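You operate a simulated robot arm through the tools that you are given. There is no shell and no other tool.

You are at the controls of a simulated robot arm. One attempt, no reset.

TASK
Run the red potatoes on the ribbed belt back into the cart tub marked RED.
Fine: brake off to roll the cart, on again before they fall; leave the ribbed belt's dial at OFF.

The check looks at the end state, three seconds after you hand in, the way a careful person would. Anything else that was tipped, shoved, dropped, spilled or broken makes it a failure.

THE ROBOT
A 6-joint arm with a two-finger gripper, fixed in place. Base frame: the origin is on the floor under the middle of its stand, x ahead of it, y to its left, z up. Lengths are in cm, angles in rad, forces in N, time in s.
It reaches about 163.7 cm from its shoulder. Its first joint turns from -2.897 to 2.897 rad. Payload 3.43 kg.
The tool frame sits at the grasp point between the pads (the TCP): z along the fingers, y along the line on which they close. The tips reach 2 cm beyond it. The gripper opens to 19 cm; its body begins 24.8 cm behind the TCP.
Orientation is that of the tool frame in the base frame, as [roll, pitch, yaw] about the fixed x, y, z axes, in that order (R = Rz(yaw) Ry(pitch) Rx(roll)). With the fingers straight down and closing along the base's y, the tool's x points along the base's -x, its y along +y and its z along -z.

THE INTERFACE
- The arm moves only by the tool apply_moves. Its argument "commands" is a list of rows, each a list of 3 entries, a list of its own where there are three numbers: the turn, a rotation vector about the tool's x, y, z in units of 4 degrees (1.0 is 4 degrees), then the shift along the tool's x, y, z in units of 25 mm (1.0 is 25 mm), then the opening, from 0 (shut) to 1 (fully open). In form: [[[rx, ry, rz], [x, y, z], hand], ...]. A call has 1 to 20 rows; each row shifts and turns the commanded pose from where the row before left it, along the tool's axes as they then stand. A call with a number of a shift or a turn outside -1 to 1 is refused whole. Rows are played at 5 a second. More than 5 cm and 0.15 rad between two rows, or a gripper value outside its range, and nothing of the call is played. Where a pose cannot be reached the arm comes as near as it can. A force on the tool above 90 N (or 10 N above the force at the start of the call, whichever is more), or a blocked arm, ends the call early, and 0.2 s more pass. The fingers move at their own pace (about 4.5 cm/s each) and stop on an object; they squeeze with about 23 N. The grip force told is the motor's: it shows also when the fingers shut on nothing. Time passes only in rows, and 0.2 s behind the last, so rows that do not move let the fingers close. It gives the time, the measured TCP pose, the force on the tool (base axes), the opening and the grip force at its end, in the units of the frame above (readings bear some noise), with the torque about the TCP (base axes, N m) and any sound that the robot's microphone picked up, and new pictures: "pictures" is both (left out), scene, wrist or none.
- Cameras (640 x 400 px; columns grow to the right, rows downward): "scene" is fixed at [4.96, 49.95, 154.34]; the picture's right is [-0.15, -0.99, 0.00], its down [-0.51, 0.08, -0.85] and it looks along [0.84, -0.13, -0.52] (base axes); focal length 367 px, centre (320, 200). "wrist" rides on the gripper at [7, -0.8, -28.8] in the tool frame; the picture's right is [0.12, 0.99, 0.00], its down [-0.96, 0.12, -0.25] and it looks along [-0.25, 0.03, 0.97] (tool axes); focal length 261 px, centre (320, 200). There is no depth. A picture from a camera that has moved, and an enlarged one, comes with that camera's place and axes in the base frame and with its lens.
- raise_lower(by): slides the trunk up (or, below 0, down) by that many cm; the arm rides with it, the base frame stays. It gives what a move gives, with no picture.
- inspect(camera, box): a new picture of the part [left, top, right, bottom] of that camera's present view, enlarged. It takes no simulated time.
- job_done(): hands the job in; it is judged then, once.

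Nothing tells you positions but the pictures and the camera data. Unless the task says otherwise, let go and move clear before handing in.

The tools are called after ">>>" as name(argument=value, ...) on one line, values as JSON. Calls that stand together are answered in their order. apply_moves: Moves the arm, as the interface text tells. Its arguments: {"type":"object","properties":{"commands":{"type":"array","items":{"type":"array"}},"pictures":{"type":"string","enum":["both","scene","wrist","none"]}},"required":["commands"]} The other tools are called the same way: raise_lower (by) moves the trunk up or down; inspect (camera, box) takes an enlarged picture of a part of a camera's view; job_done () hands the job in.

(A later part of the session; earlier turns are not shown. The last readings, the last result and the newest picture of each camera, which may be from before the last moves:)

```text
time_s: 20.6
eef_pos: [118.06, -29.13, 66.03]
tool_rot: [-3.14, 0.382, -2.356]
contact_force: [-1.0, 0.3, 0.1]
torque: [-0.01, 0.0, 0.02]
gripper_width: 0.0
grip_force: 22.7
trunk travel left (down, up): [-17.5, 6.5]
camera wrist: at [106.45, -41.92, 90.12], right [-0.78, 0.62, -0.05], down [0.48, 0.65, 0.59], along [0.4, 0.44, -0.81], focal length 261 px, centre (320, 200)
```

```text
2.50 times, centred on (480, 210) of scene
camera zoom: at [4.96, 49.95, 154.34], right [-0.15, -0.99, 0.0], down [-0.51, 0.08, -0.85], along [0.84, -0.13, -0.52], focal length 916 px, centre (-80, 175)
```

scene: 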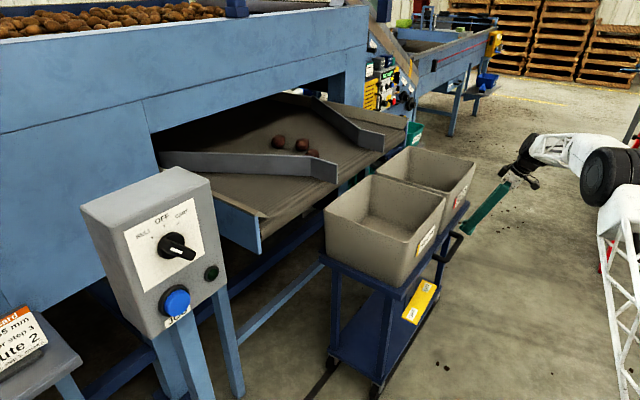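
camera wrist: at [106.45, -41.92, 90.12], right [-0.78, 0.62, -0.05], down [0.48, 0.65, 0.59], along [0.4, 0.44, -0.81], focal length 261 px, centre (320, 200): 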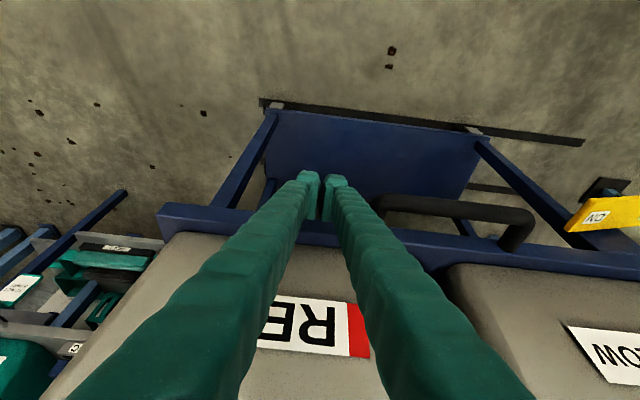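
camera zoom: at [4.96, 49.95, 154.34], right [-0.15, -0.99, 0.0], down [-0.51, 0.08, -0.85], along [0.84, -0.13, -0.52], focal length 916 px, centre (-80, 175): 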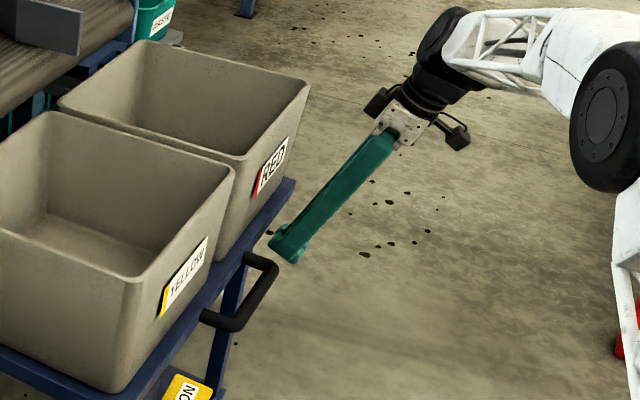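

Fingers are beside the outside of the far handle leg. I'll ease along −e until contact.

>>> apply_moves(commands=[[[0, 0, 0], [0, 0.4, 0], 0], [[0, 0, 0], [0, 0.4, 0], 0], [[0, 0, 0], [0, 0.4, 0], 0], [[0, 0, 0], [0, 0.3, 0], 0], [[0, 0, 0], [0, 0.3, 0], 0], [[0, 0, 0], [0, 0.3, 0], 0], [[0, 0, 0], [0, 0, 0], 0]])

>>> inspect(camera="wrist", box=[240, 110, 440, 235])

```text
time_s: 22.2
eef_pos: [114.39, -25.4, 66.13]
tool_rot: [-3.139, 0.382, -2.355]
contact_force: [0.3, -0.1, -1.2]
torque: [0.04, -0.02, 0.0]
gripper_width: 0.01
grip_force: 23.2
trunk travel left (down, up): [-17.5, 6.5]
camera wrist: at [102.77, -38.19, 90.12], right [-0.78, 0.62, -0.05], down [0.48, 0.65, 0.59], along [0.4, 0.44, -0.81], focal length 261 px, centre (320, 200)
```

scene: 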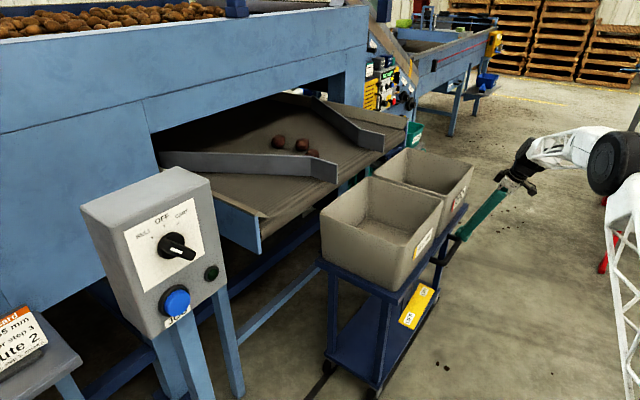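
wrist: 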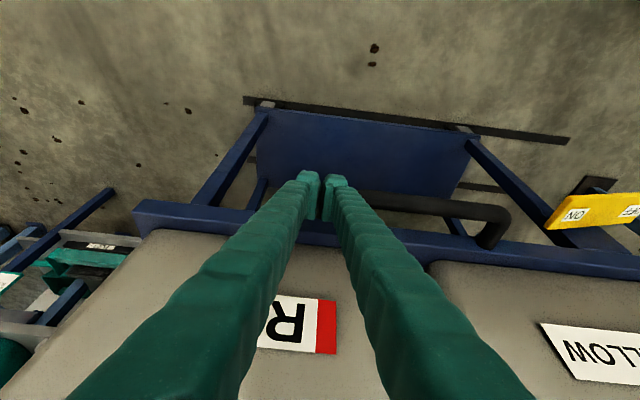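

```text
3.20 times, centred on (340, 172) of wrist
camera zoom: at [102.77, -38.19, 90.12], right [-0.78, 0.62, -0.05], down [0.48, 0.65, 0.59], along [0.4, 0.44, -0.81], focal length 834 px, centre (256, 288)
```

zoom: 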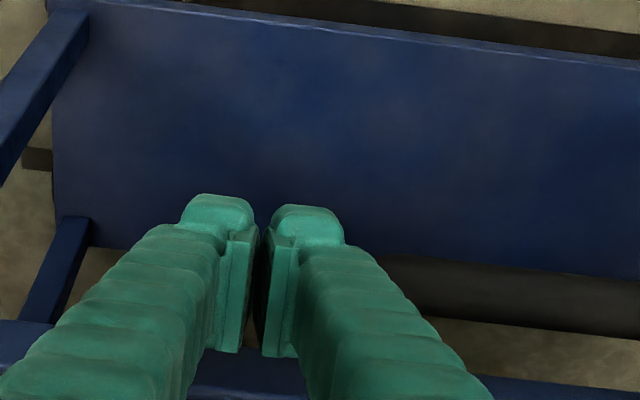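

The cart is rolling easily with barely any force. I'll keep pushing gently, slowing at the end of the stroke, then check its position.

>>> apply_moves(commands=[[[0, 0, 0], [0, 0.3, 0], 0], [[0, 0, 0], [0, 0.4, 0], 0], [[0, 0, 0], [0, 0.4, 0], 0], [[0, 0, 0], [0, 0.4, 0], 0], [[0, 0, 0], [0, 0.4, 0], 0], [[0, 0, 0], [0, 0.4, 0], 0], [[0, 0, 0], [0, 0.4, 0], 0], [[0, 0, 0], [0, 0.4, 0], 0], [[0, 0, 0], [0, 0.4, 0], 0], [[0, 0, 0], [0, 0.4, 0], 0], [[0, 0, 0], [0, 0.4, 0], 0], [[0, 0, 0], [0, 0.4, 0], 0], [[0, 0, 0], [0, 0.4, 0], 0], [[0, 0, 0], [0, 0.4, 0], 0], [[0, 0, 0], [0, 0.3, 0], 0], [[0, 0, 0], [0, 0.3, 0], 0], [[0, 0, 0], [0, 0.2, 0], 0], [[0, 0, 0], [0, 0.1, 0], 0], [[0, 0, 0], [0, 0, 0], 0]])

```text
time_s: 26.2
eef_pos: [102.99, -14.32, 66.02]
tool_rot: [-3.139, 0.383, -2.358]
contact_force: [0.7, -2.9, 0.7]
torque: [-0.05, -0.02, -0.04]
gripper_width: 0.0
grip_force: 22.8
trunk travel left (down, up): [-17.5, 6.5]
camera wrist: at [91.42, -27.03, 90.05], right [-0.78, 0.62, -0.05], down [0.48, 0.65, 0.59], along [0.4, 0.44, -0.81], focal length 261 px, centre (320, 200)
```

scene: 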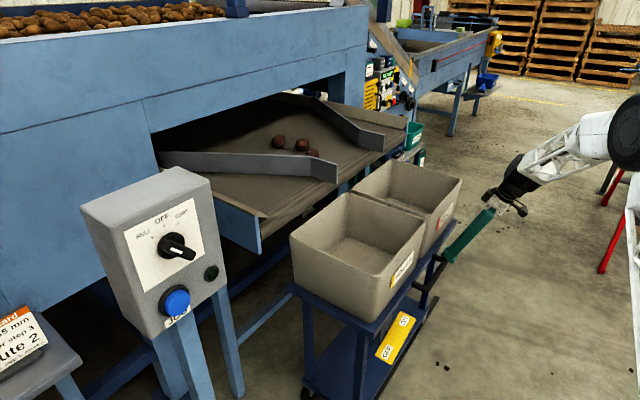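
wrist: 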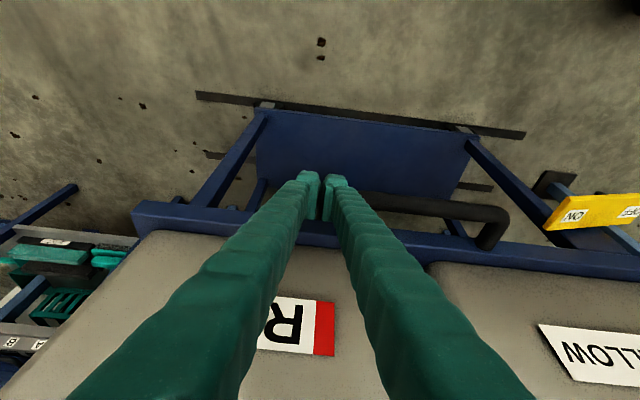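

>>> inspect(camera="scene", box=[280, 140, 480, 400])

>>> inspect(camera="scene", box=[370, 170, 470, 290])

```text
1.54 times, centred on (380, 270) of scene
camera zoom: at [4.96, 49.95, 154.34], right [-0.15, -0.99, 0.0], down [-0.51, 0.08, -0.85], along [0.84, -0.13, -0.52], focal length 564 px, centre (228, 92)
```

zoom: 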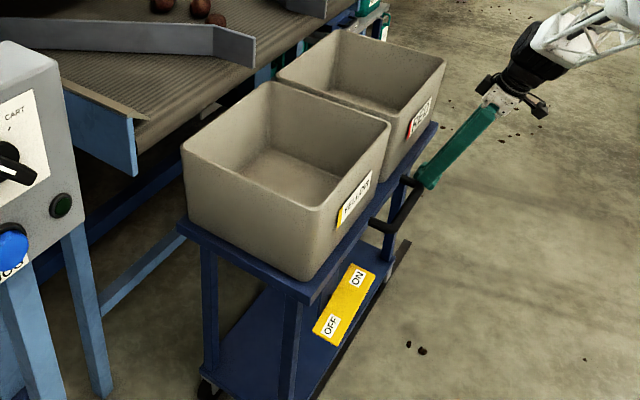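

```text
3.33 times, centred on (420, 230) of scene
camera zoom: at [4.96, 49.95, 154.34], right [-0.15, -0.99, 0.0], down [-0.51, 0.08, -0.85], along [0.84, -0.13, -0.52], focal length 1222 px, centre (-13, 100)
```

zoom: 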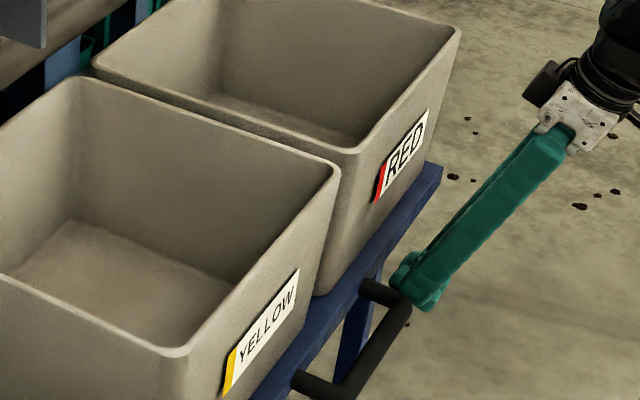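

The cart has moved about 18.8 cm and stays against the fingers. The RED tub is at e≈86 and needs about 17 cm more, so I'll push most of it and re-measure.

>>> apply_moves(commands=[[[0, 0, 0], [0, 0.3, 0], 0], [[0, 0, 0], [0, 0.4, 0], 0], [[0, 0, 0], [0, 0.4, 0], 0], [[0, 0, 0], [0, 0.4, 0], 0], [[0, 0, 0], [0, 0.4, 0], 0], [[0, 0, 0], [0, 0.4, 0], 0], [[0, 0, 0], [0, 0.4, 0], 0], [[0, 0, 0], [0, 0.4, 0], 0], [[0, 0, 0], [0, 0.4, 0], 0], [[0, 0, 0], [0, 0.4, 0], 0], [[0, 0, 0], [0, 0.4, 0], 0], [[0, 0, 0], [0, 0.4, 0], 0], [[0, 0, 0], [0, 0.4, 0], 0], [[0, 0, 0], [0, 0.3, 0], 0], [[0, 0, 0], [0, 0.3, 0], 0], [[0, 0, 0], [0, 0.2, 0], 0], [[0, 0, 0], [0, 0.1, 0], 0], [[0, 0, 0], [0, 0, 0], 0]])

>>> inspect(camera="scene", box=[350, 180, 450, 300])

>>> inspect(camera="scene", box=[220, 120, 450, 300])

```text
time_s: 30.0
eef_pos: [92.51, -3.66, 66.05]
tool_rot: [-3.14, 0.383, -2.355]
contact_force: [1.8, -4.4, 4.9]
torque: [0.12, 0.1, -0.01]
gripper_width: 0.01
grip_force: 23.5
trunk travel left (down, up): [-17.5, 6.5]
camera wrist: at [80.83, -16.36, 90.1], right [-0.78, 0.62, -0.05], down [0.48, 0.65, 0.59], along [0.4, 0.44, -0.81], focal length 261 px, centre (320, 200)
```

scene: 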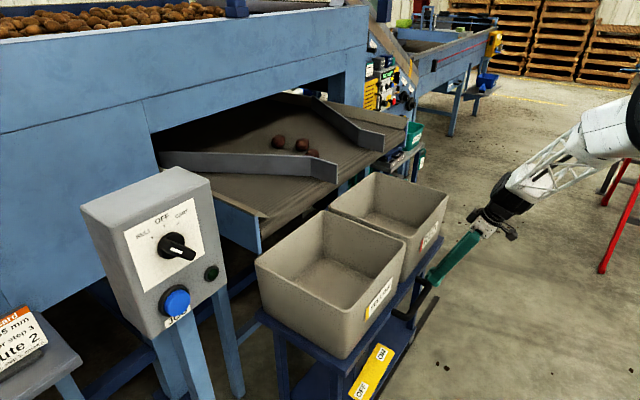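
wrist: 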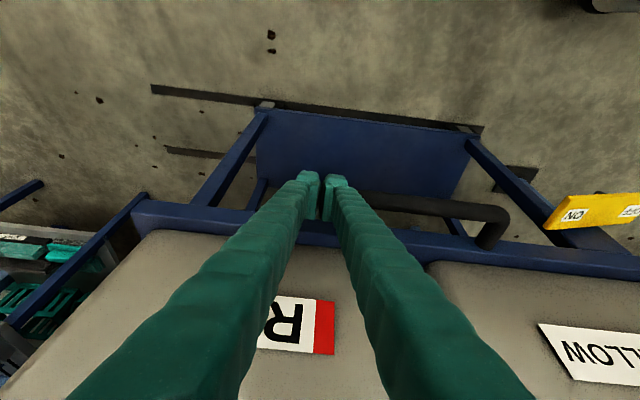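

```text
3.33 times, centred on (400, 240) of scene
camera zoom: at [4.96, 49.95, 154.34], right [-0.15, -0.99, 0.0], down [-0.51, 0.08, -0.85], along [0.84, -0.13, -0.52], focal length 1222 px, centre (53, 67)
```

zoom: 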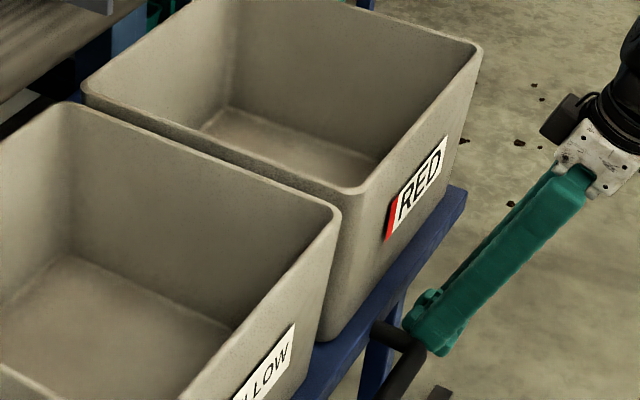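

```text
2.22 times, centred on (335, 210) of scene
camera zoom: at [4.96, 49.95, 154.34], right [-0.15, -0.99, 0.0], down [-0.51, 0.08, -0.85], along [0.84, -0.13, -0.52], focal length 815 px, centre (287, 178)
```

zoom: 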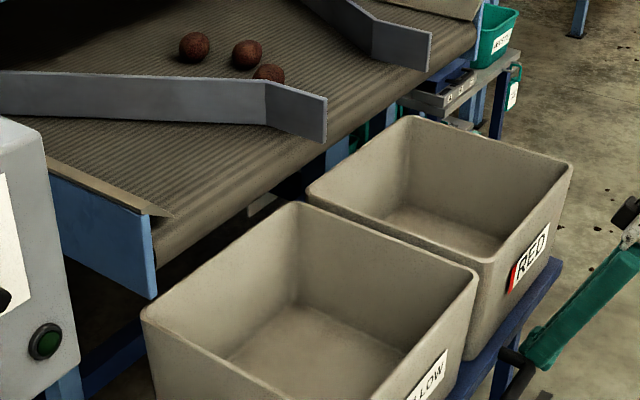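

The RED tub is now nearly centred on the outlet (e≈72–74 against outlet centre ~71), while the potatoes lie at e≈64–69. I'll nudge the cart about 2.75 cm more.

>>> apply_moves(commands=[[[0, 0, 0], [0, 0.25, 0], 0], [[0, 0, 0], [0, 0.3, 0], 0], [[0, 0, 0], [0, 0.25, 0], 0], [[0, 0, 0], [0, 0.2, 0], 0], [[0, 0, 0], [0, 0.1, 0], 0], [[0, 0, 0], [0, 0, 0], 0], [[0, 0, 0], [0, 0, 0], 0]])

>>> inspect(camera="scene", box=[220, 120, 450, 300])

>>> inspect(camera="wrist", box=[240, 110, 440, 235])

>>> inspect(camera="scene", box=[220, 280, 440, 400])

```text
time_s: 31.6
eef_pos: [90.47, -1.67, 65.93]
tool_rot: [-3.141, 0.382, -2.356]
contact_force: [0.9, -1.0, -0.2]
torque: [0.01, -0.01, -0.03]
gripper_width: 0.01
grip_force: 22.7
trunk travel left (down, up): [-17.5, 6.5]
camera wrist: at [78.84, -14.41, 90.01], right [-0.78, 0.62, -0.05], down [0.48, 0.65, 0.59], along [0.4, 0.44, -0.81], focal length 261 px, centre (320, 200)
```

scene: 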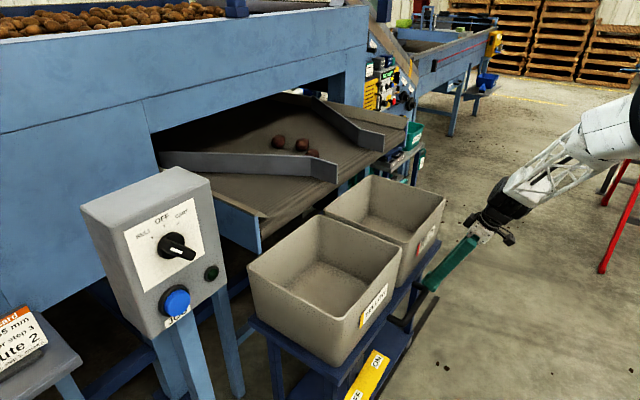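
wrist: 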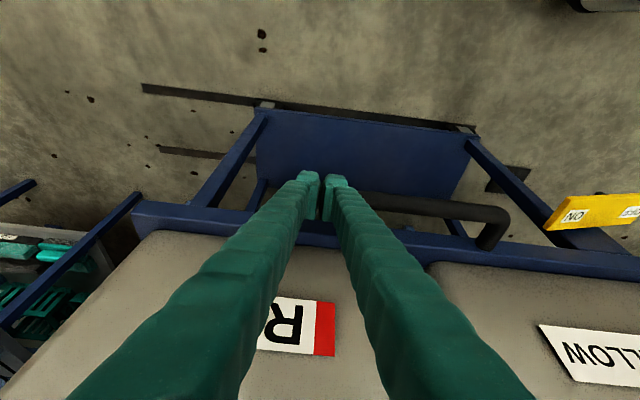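

```text
2.22 times, centred on (335, 210) of scene
camera zoom: at [4.96, 49.95, 154.34], right [-0.15, -0.99, 0.0], down [-0.51, 0.08, -0.85], along [0.84, -0.13, -0.52], focal length 815 px, centre (287, 178)
```

zoom: 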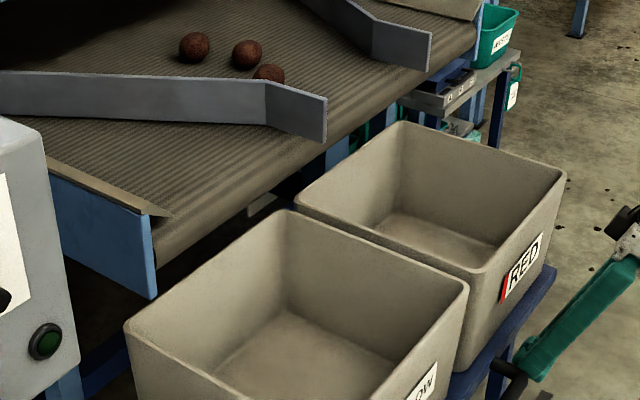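

```text
3.20 times, centred on (340, 172) of wrist
camera zoom: at [78.84, -14.41, 90.01], right [-0.78, 0.62, -0.05], down [0.48, 0.65, 0.59], along [0.4, 0.44, -0.81], focal length 834 px, centre (256, 288)
```

zoom: 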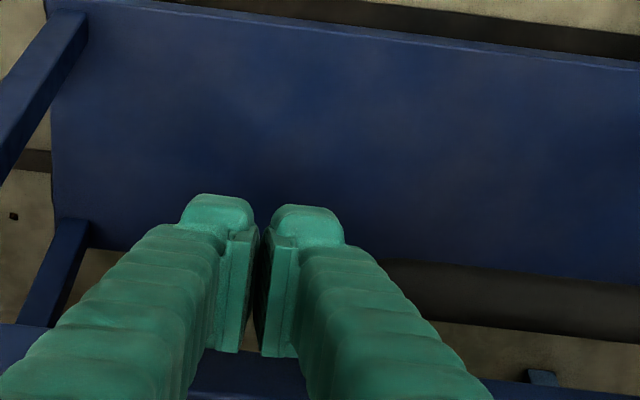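

```text
2.91 times, centred on (330, 340) of scene
camera zoom: at [4.96, 49.95, 154.34], right [-0.15, -0.99, 0.0], down [-0.51, 0.08, -0.85], along [0.84, -0.13, -0.52], focal length 1066 px, centre (291, -207)
```

zoom: 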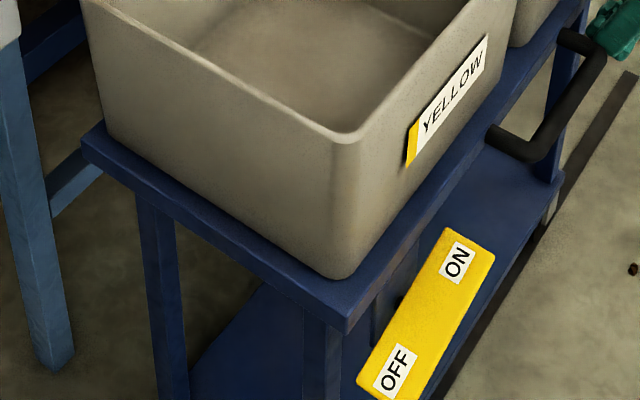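

RED now sits where YELLOW was, right under the outlet, and the cart is at rest. Next I'll back off the handle, lift, and travel over to the ON end of the brake pedal (about (66.5, 24.3, 62)).

>>> apply_moves(commands=[[[0, 0, 0], [0, -0.4, 0], 0], [[0, 0, 0], [0, 0, -0.8], 0], [[0, 0, 0], [0, 0, -1], 0], [[0, 0, 0], [0, 0, -1], 0], [[0, 0, 0], [0, 0, -1], 0], [[0, 0, 0], [0, 0, -1], 0], [[0, 0, 0], [0, 0, -1], 0], [[0, 0, 0], [0, 0, -0.6], 0], [[0, 0, 0], [0, 0.974, 0], 0], [[0, 0, 0], [0, 0.974, 0], 0], [[0, 0, 0], [0, 0.974, 0], 0], [[0, 0, 0], [0, 0.974, 0], 0], [[0, 0, 0], [0, 0.974, 0], 0], [[0, 0, 0], [0, 0.974, 0], 0], [[0, 0, 0], [0, 0.974, 0], 0], [[0, 0, 0], [0, 0.974, 0], 0], [[0, 0, 0], [0, 0.974, 0], 0], [[0, 0, 0], [0, 0.974, 0], 0], [[0, 0, 0], [0, 0.974, 0], 0], [[0, 0, 0], [0, 0, 0], 0]])

>>> inspect(camera="wrist", box=[260, 110, 460, 235])

```text
time_s: 35.8
eef_pos: [68.05, 12.45, 80.81]
tool_rot: [-3.139, 0.382, -2.356]
contact_force: [0.4, 0.1, -0.3]
torque: [0.04, -0.01, 0.01]
gripper_width: 0.0
grip_force: 22.6
trunk travel left (down, up): [-17.5, 6.5]
camera wrist: at [56.5, -0.34, 104.79], right [-0.78, 0.62, -0.05], down [0.48, 0.65, 0.59], along [0.4, 0.44, -0.81], focal length 261 px, centre (320, 200)
```

scene: 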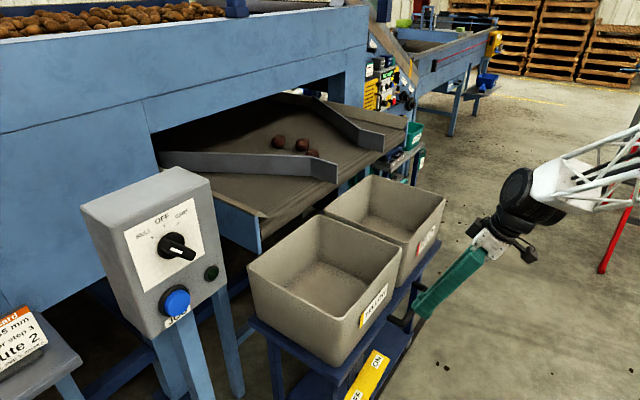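
wrist: 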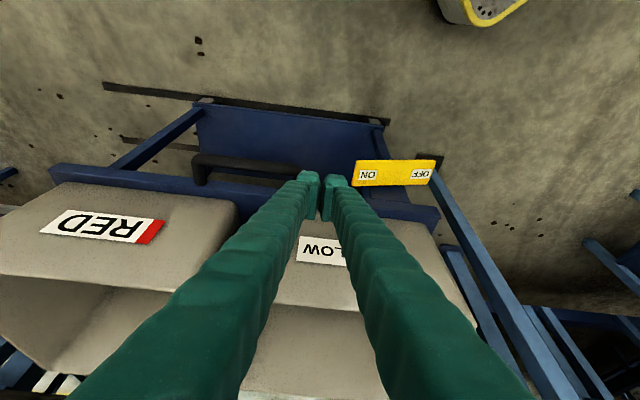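

```text
3.20 times, centred on (360, 172) of wrist
camera zoom: at [56.5, -0.34, 104.79], right [-0.78, 0.62, -0.05], down [0.48, 0.65, 0.59], along [0.4, 0.44, -0.81], focal length 834 px, centre (192, 288)
```

zoom: 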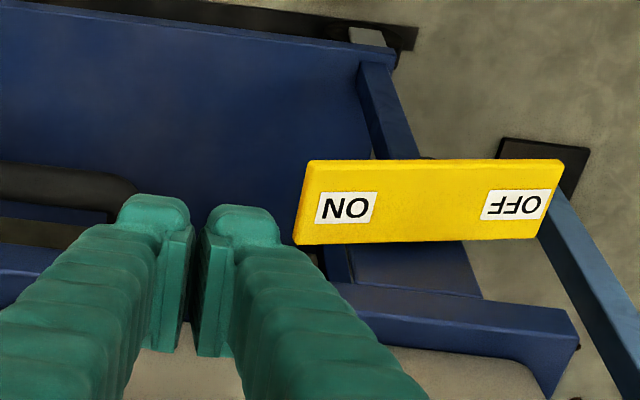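

>>> apply_moves(commands=[[[0, 0, 0], [0.04, 0.95, 0], 0], [[0, 0, 0], [0.04, 0.95, 0], 0], [[0, 0, 0], [0.04, 0.95, 0], 0], [[0, 0, 0], [0.04, 0.95, 0], 0], [[0, 0, 0], [0, 0, 1], 0], [[0, 0, 0], [0, 0, 1], 0], [[0, 0, 0], [0, 0, 1], 0], [[0, 0, 0], [0, 0, 1], 0], [[0, 0, 0], [0, 0, 0.8], 0], [[0, 0, 0], [0, 0, 0.8], 0], [[0, 0, 0], [0, 0, 0.6], 0], [[0, 0, 0], [0, 0, 0], 0]])

>>> inspect(camera="wrist", box=[240, 110, 440, 235])

>>> inspect(camera="scene", box=[320, 270, 500, 400])

```text
time_s: 38.4
eef_pos: [65.34, 22.85, 66.07]
tool_rot: [-3.137, 0.381, -2.357]
contact_force: [0.5, -0.1, 0.2]
torque: [0.03, -0.01, 0.0]
gripper_width: 0.0
grip_force: 23.0
trunk travel left (down, up): [-17.5, 6.5]
camera wrist: at [53.65, 10.08, 90.1], right [-0.78, 0.62, -0.05], down [0.48, 0.65, 0.59], along [0.4, 0.44, -0.81], focal length 261 px, centre (320, 200)
```

scene: 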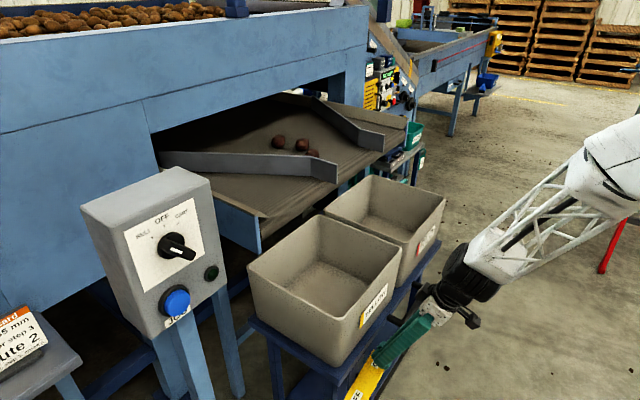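
wrist: 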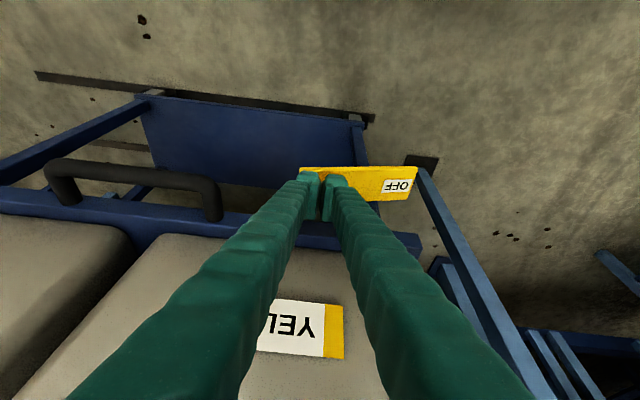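

```text
3.20 times, centred on (340, 172) of wrist
camera zoom: at [53.65, 10.08, 90.1], right [-0.78, 0.62, -0.05], down [0.48, 0.65, 0.59], along [0.4, 0.44, -0.81], focal length 834 px, centre (256, 288)
```

zoom: 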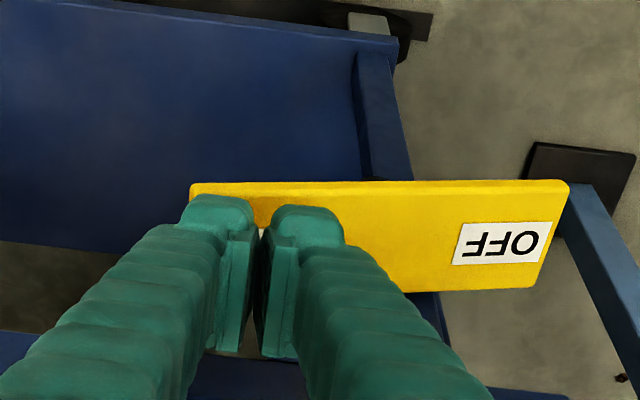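

```text
3.08 times, centred on (410, 335) of scene
camera zoom: at [4.96, 49.95, 154.34], right [-0.15, -0.99, 0.0], down [-0.51, 0.08, -0.85], along [0.84, -0.13, -0.52], focal length 1128 px, centre (43, -215)
```

zoom: 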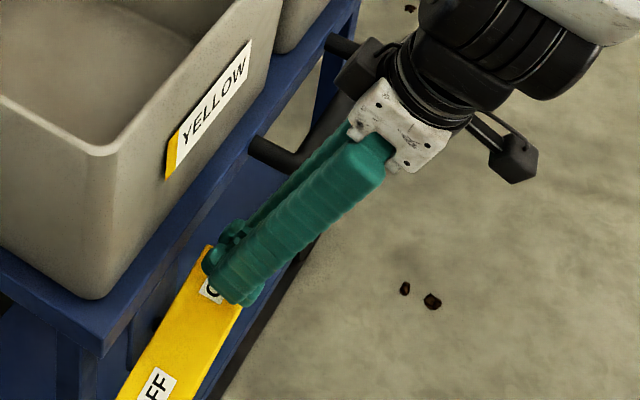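

>>> apply_moves(commands=[[[0, 0, 0], [0, 0, 0.2], 0], [[0, 0, 0], [0, 0, 0.2], 0], [[0, 0, 0], [0, 0, 0.2], 0], [[0, 0, 0], [0, 0, 0.2], 0], [[0, 0, 0], [0, 0, 0.2], 0], [[0, 0, 0], [0, 0, 0.2], 0], [[0, 0, 0], [0, 0, 0.2], 0], [[0, 0, 0], [0, 0, 0.2], 0], [[0, 0, 0], [0, 0, 0.2], 0], [[0, 0, 0], [0, 0, 0.2], 0], [[0, 0, 0], [0, 0, 0.1], 0]])

>>> inspect(camera="wrist", box=[240, 110, 440, 235])

```text
time_s: 40.8
eef_pos: [66.57, 24.25, 61.21]
tool_rot: [-3.138, 0.383, -2.354]
contact_force: [0.7, 0.1, -0.6]
torque: [-0.02, -0.01, -0.03]
gripper_width: 0.01
grip_force: 24.0
trunk travel left (down, up): [-17.5, 6.5]
camera wrist: at [54.86, 11.53, 85.33], right [-0.78, 0.62, -0.05], down [0.48, 0.65, 0.59], along [0.4, 0.44, -0.81], focal length 261 px, centre (320, 200)
```

scene: 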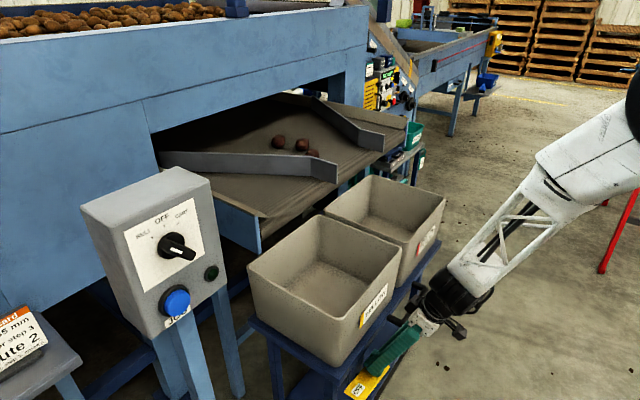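
wrist: 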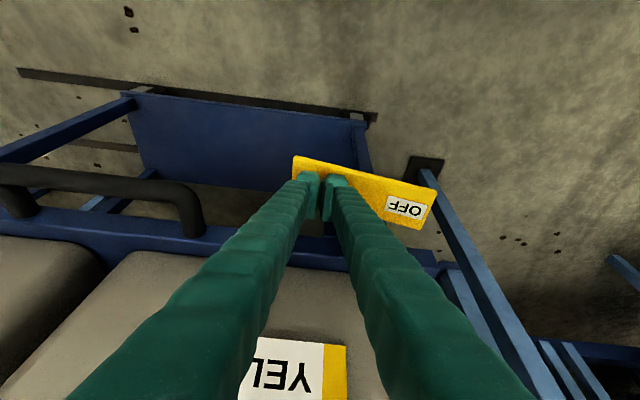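

```text
3.20 times, centred on (340, 172) of wrist
camera zoom: at [54.86, 11.53, 85.33], right [-0.78, 0.62, -0.05], down [0.48, 0.65, 0.59], along [0.4, 0.44, -0.81], focal length 834 px, centre (256, 288)
```

zoom: 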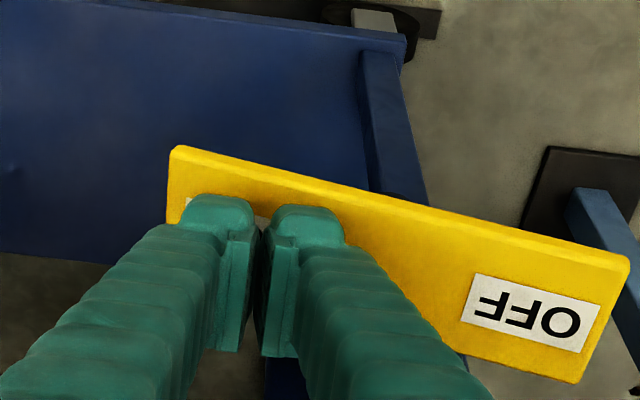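

The rocker is flipped back: ON end down, brake on. Next I'll retract and rise, then look at the control panel with the wrist camera.

>>> apply_moves(commands=[[[0, 0, 0], [0, 0, -0.5], 0], [[0, 0, 0], [0, 0, -1], 0], [[0, 0, 0], [0, 0, -1], 0], [[0, 0, 0], [0, 0, -1], 0], [[0, 0, 0], [0, 0, -1], 0], [[0, 0, 0], [0, 0, -1], 0], [[0, 0, 0], [0, 0, -1], 0], [[0, 0, 0], [0, 0, -1], 0], [[0, 0, 0], [-0.374, 0, -0.928], 0], [[0, 0, 0], [-0.374, 0, -0.928], 0], [[0, 0, 0], [-0.374, 0, -0.928], 0], [[0, 0, 0], [-0.374, 0, -0.928], 0], [[0, 0, 0], [-0.374, 0, -0.928], 0], [[0, 0, 0], [-0.374, 0, -0.928], 0], [[0, 0, 0], [-0.374, 0, -0.928], 0], [[0, 0, 0], [-0.374, 0, -0.928], 0], [[0, 0, 0], [-0.374, 0, -0.928], 0], [[0, 0, 0], [-0.374, 0, -0.928], 0], [[0, 0, 0], [-0.374, 0, -0.928], 0], [[0, 0, 0], [0, 0, 0], 0]])

>>> inspect(camera="wrist", box=[120, 80, 440, 280])

>>> inspect(camera="scene", box=[230, 160, 460, 400])

>>> inspect(camera="scene", box=[145, 220, 205, 265])

```text
time_s: 45.0
eef_pos: [61.39, 19.38, 106.28]
tool_rot: [-3.14, 0.382, -2.357]
contact_force: [-0.4, 0.0, -0.6]
torque: [-0.01, -0.01, 0.03]
gripper_width: 0.0
grip_force: 23.2
trunk travel left (down, up): [-17.5, 6.5]
camera wrist: at [49.75, 6.61, 130.31], right [-0.78, 0.62, -0.05], down [0.48, 0.65, 0.59], along [0.4, 0.44, -0.81], focal length 261 px, centre (320, 200)
```

scene: 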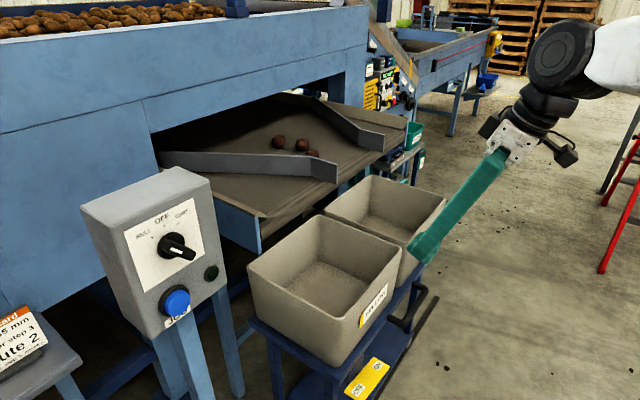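
wrist: 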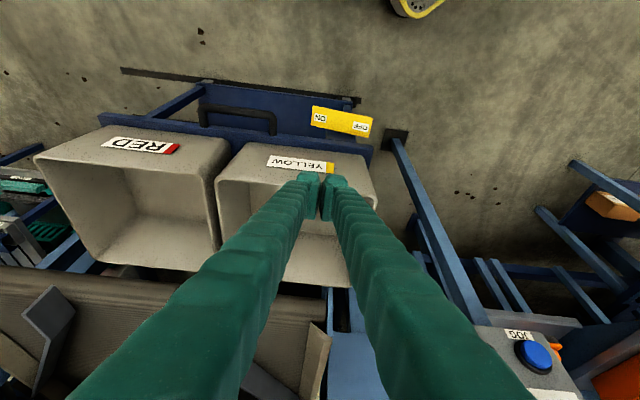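

```text
2.00 times, centred on (280, 180) of wrist
camera zoom: at [49.75, 6.61, 130.31], right [-0.78, 0.62, -0.05], down [0.48, 0.65, 0.59], along [0.4, 0.44, -0.81], focal length 521 px, centre (400, 240)
```

zoom: 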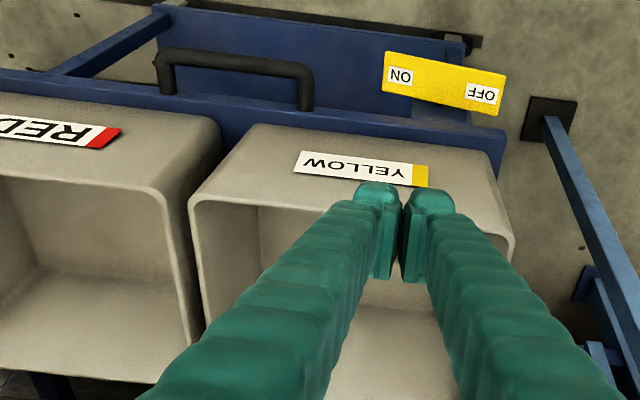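

```text
1.67 times, centred on (345, 280) of scene
camera zoom: at [4.96, 49.95, 154.34], right [-0.15, -0.99, 0.0], down [-0.51, 0.08, -0.85], along [0.84, -0.13, -0.52], focal length 611 px, centre (278, 67)
```

zoom: 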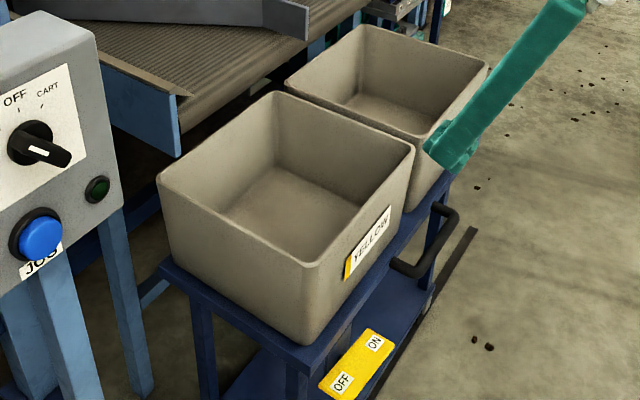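

```text
8.89 times, centred on (175, 242) of scene
camera zoom: at [4.96, 49.95, 154.34], right [-0.15, -0.99, 0.0], down [-0.51, 0.08, -0.85], along [0.84, -0.13, -0.52], focal length 3258 px, centre (1609, -178)
```

zoom: 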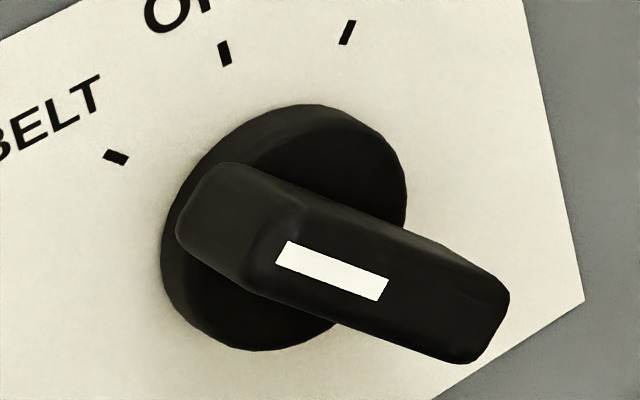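

Zooming shows the dial's pointer bar (white mark towards the upper left) is at BELT, so it needs +90° clockwise to CART for the run, then back 45° to OFF. I'll swing over towards the panel with the tool tilted 45° and check it at close range.

>>> apply_moves(commands=[[[0, -1, 0], [0, 0, 0], 0], [[0, -1, 0], [0, 0, 0], 0], [[0, -1, 0], [0, 0, 0], 0], [[0, -1, 0], [0, 0, 0], 0], [[0, -1, 0], [0, 0, 0], 0], [[0, -0.8, 0], [0, 0, 0], 0], [[0, 0, 0], [-0.5575, 0.9675, -0.1025], 0], [[0, 0, 0], [-0.5575, 0.9675, -0.1025], 0], [[0, 0, 0], [-0.5575, 0.9675, -0.1025], 0], [[0, 0, 0], [-0.5575, 0.9675, -0.1025], 0], [[0, 0, 0], [-0.5575, 0.9675, -0.1025], 0], [[0, 0, 0], [-0.5575, 0.9675, -0.1025], 0], [[0, 0, 0], [-0.5575, 0.9675, -0.1025], 0], [[0, 0, 0], [-0.5575, 0.9675, -0.1025], 0], [[0, 0, 0], [-0.5575, 0.9675, -0.1025], 0], [[0, 0, 0], [-0.5575, 0.9675, -0.1025], 0], [[0, 0, 0], [0, 0, 0], 0]])

```text
time_s: 48.6
eef_pos: [50.12, 42.06, 117.79]
tool_rot: [-3.138, 0.787, -2.355]
contact_force: [0.7, 1.0, 0.3]
torque: [0.0, -0.02, -0.02]
gripper_width: 0.01
grip_force: 22.7
trunk travel left (down, up): [-17.5, 6.5]
camera wrist: at [32.81, 23.6, 133.11], right [-0.76, 0.64, -0.09], down [0.27, 0.44, 0.86], along [0.59, 0.63, -0.51], focal length 261 px, centre (320, 200)
```

scene: 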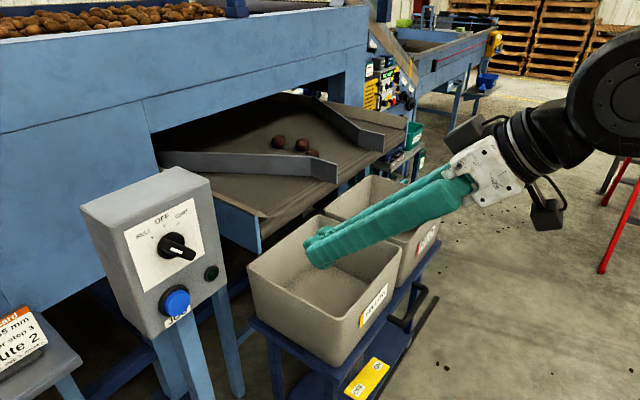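
wrist: 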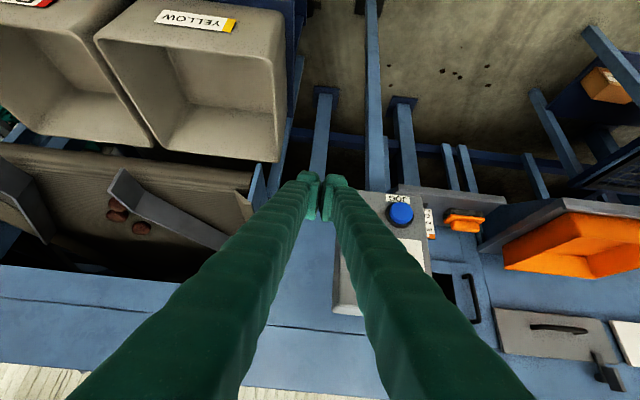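

>>> apply_moves(commands=[[[0, 0, 0], [-0.567, 0.98, -0.113], 0.5], [[0, 0, 0], [-0.567, 0.98, -0.113], 0.5], [[0, 0, 0], [-0.567, 0.98, -0.113], 0.5], [[0, 0, 0], [-0.567, 0.98, -0.113], 0.5], [[0, 0, 0], [-0.567, 0.98, -0.113], 0.5], [[0, 0, 0], [-0.567, 0.98, -0.113], 0.5], [[0, 0, 0], [0, 0, 0], 0.5]])

>>> inspect(camera="wrist", box=[220, 120, 420, 320])

```text
time_s: 50.2
eef_pos: [43.07, 56.07, 125.08]
tool_rot: [-3.139, 0.786, -2.354]
contact_force: [-0.3, -0.2, 0.0]
torque: [0.0, 0.0, 0.04]
gripper_width: 9.49
grip_force: 0.0
trunk travel left (down, up): [-17.5, 6.5]
camera wrist: at [25.67, 37.58, 140.32], right [-0.76, 0.64, -0.09], down [0.27, 0.44, 0.86], along [0.59, 0.63, -0.51], focal length 261 px, centre (320, 200)
```

scene: 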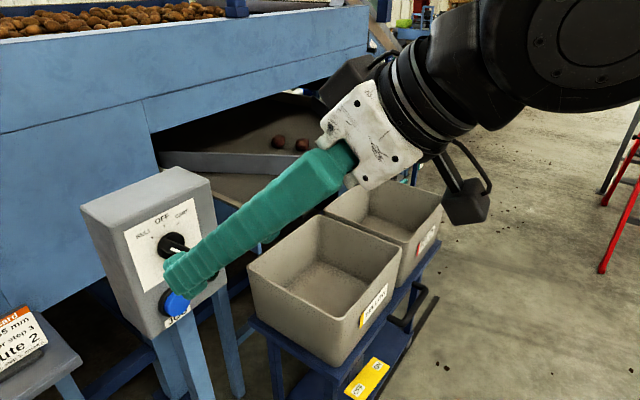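
wrist: 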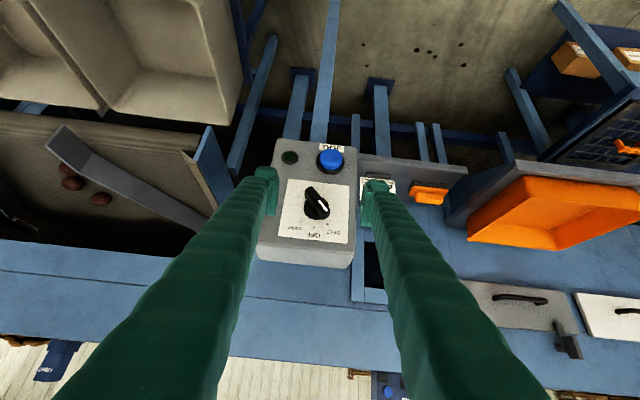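

```text
2.00 times, centred on (320, 220) of wrist
camera zoom: at [25.67, 37.58, 140.32], right [-0.76, 0.64, -0.09], down [0.27, 0.44, 0.86], along [0.59, 0.63, -0.51], focal length 521 px, centre (320, 160)
```

zoom: 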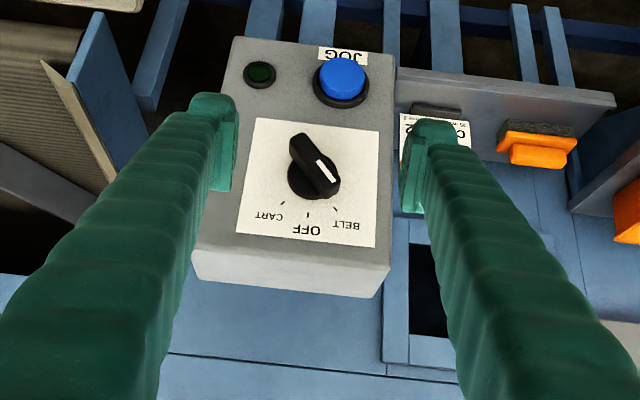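

>>> inspect(camera="wrist", box=[270, 130, 370, 260])

>>> inspect(camera="wrist", box=[290, 170, 350, 230])

```text
3.08 times, centred on (320, 195) of wrist
camera zoom: at [25.67, 37.58, 140.32], right [-0.76, 0.64, -0.09], down [0.27, 0.44, 0.86], along [0.59, 0.63, -0.51], focal length 802 px, centre (320, 215)
```

zoom: 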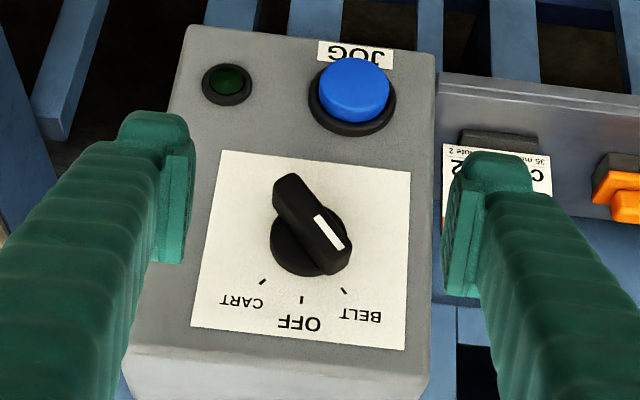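

```text
6.67 times, centred on (320, 200) of wrist
camera zoom: at [25.67, 37.58, 140.32], right [-0.76, 0.64, -0.09], down [0.27, 0.44, 0.86], along [0.59, 0.63, -0.51], focal length 1738 px, centre (320, 200)
```

zoom: 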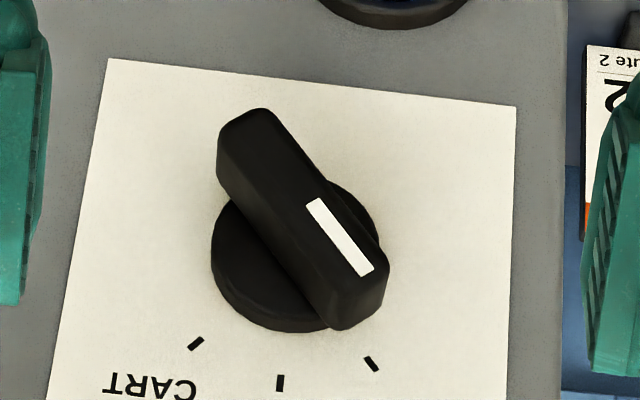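

The close view confirms the dial is at BELT; its axis is at e≈−9.4, z≈119.2, the face is vertical at n≈−84.2 (facing the robot), and JOG is 11 cm below. I'll tilt the tool to horizontal, pointing into the panel, and turn it to line up with the knob bar.

>>> apply_moves(commands=[[[0, -1, 0], [0, 0, 0], 0.4], [[0, -1, 0], [0, 0, 0], 0.4], [[0, -1, 0], [0, 0, 0], 0.4], [[0, -1, 0], [0, 0, 0], 0.4], [[0, -1, 0], [0, 0, 0], 0.4], [[0, -1, 0], [0, 0, 0], 0.4], [[0, -1, 0], [0, 0, 0], 0.4], [[0, -1, 0], [0, 0, 0], 0.4], [[0, -1, 0], [0, 0, 0], 0.4], [[0, -1, 0], [0, 0, 0], 0.4], [[0, -1, 0], [0, 0, 0], 0.4], [[0, -0.25, 0], [0, 0, 0], 0.4], [[0, 0, 0], [0, 0, 0], 0.4]])

```text
time_s: 53.0
eef_pos: [43.01, 55.92, 125.05]
tool_rot: [-0.937, 1.568, -0.152]
contact_force: [-0.7, -0.9, -0.1]
torque: [0.03, 0.03, 0.0]
gripper_width: 7.63
grip_force: 0.0
trunk travel left (down, up): [-17.5, 6.5]
camera wrist: at [23.34, 35.03, 117.87], right [-0.7, 0.7, -0.12], down [-0.26, -0.09, 0.96], along [0.66, 0.71, 0.25], focal length 261 px, centre (320, 200)
```

scene: 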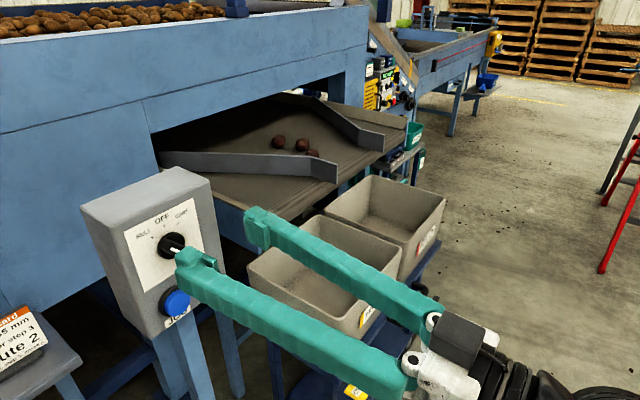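
wrist: 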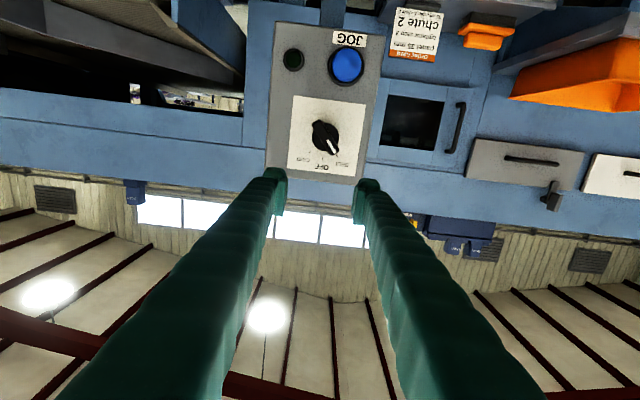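

>>> apply_moves(commands=[[[0, 0, 0], [0.78, 0.04, 0], 0.35], [[0, 0, 0], [0.78, 0.04, 0], 0.35], [[0, 0, 0], [0.78, 0.04, 0], 0.35], [[0, 0, -1], [0, 0, 0], 0.35], [[0, 0, -1], [0, 0, 0], 0.35], [[0, 0, -1], [0, 0, 0], 0.35], [[0, 0, -1], [0, 0, 0], 0.35], [[0, 0, -1], [0, 0, 0], 0.35], [[0, 0, -1], [0, 0, 0], 0.35], [[0, 0, -1], [0, 0, 0], 0.35], [[0, 0, -1], [0, 0, 0], 0.35], [[0, 0, -1], [0, 0, 0], 0.35], [[0, 0, -1], [0, 0, 0], 0.35], [[0, 0, -1], [0, 0, 0], 0.35], [[0, 0, -0.25], [0, 0, 0], 0.35], [[0, 0, 0], [0, 0, 0], 0.35]])

>>> inspect(camera="wrist", box=[220, 80, 420, 240])

>>> inspect(camera="scene", box=[80, 160, 320, 360])

```text
time_s: 56.4
eef_pos: [42.81, 56.07, 119.22]
tool_rot: [-1.569, 0.781, -0.783]
contact_force: [-0.2, 0.0, 0.0]
torque: [0.01, -0.01, 0.05]
gripper_width: 6.66
grip_force: 0.0
trunk travel left (down, up): [-17.5, 6.5]
camera wrist: at [26.45, 31.82, 114.73], right [-0.43, 0.44, -0.79], down [-0.72, 0.36, 0.6], along [0.55, 0.82, 0.15], focal length 261 px, centre (320, 200)
```

scene: 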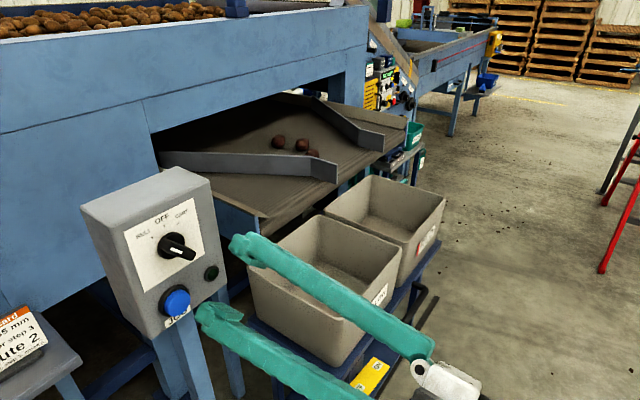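
wrist: 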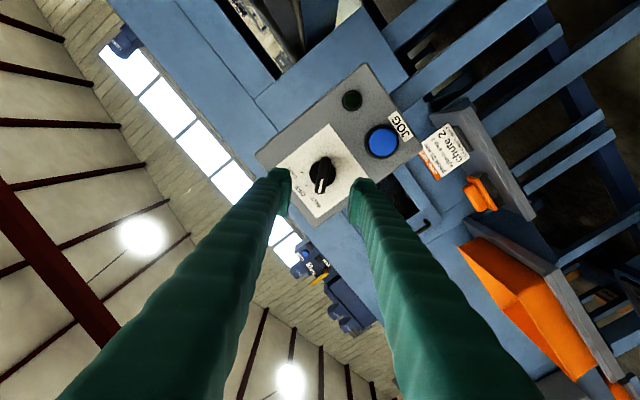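

```text
2.50 times, centred on (320, 160) of wrist
camera zoom: at [26.45, 31.82, 114.73], right [-0.43, 0.44, -0.79], down [-0.72, 0.36, 0.6], along [0.55, 0.82, 0.15], focal length 652 px, centre (320, 300)
```

zoom: 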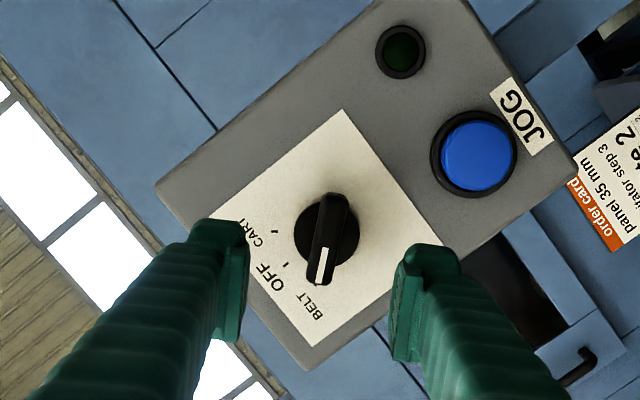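

```text
2.00 times, centred on (200, 260) of scene
camera zoom: at [4.96, 49.95, 154.34], right [-0.15, -0.99, 0.0], down [-0.51, 0.08, -0.85], along [0.84, -0.13, -0.52], focal length 733 px, centre (560, 80)
```

zoom: 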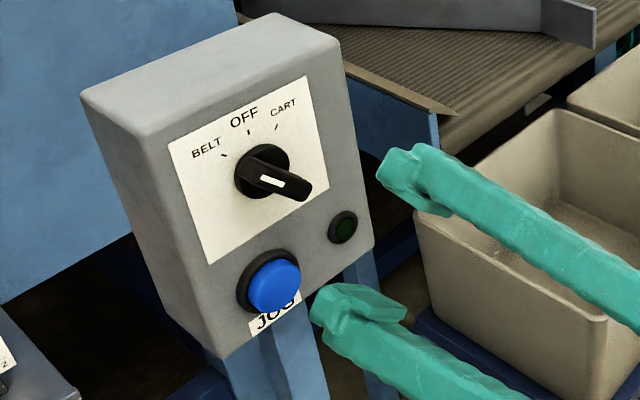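

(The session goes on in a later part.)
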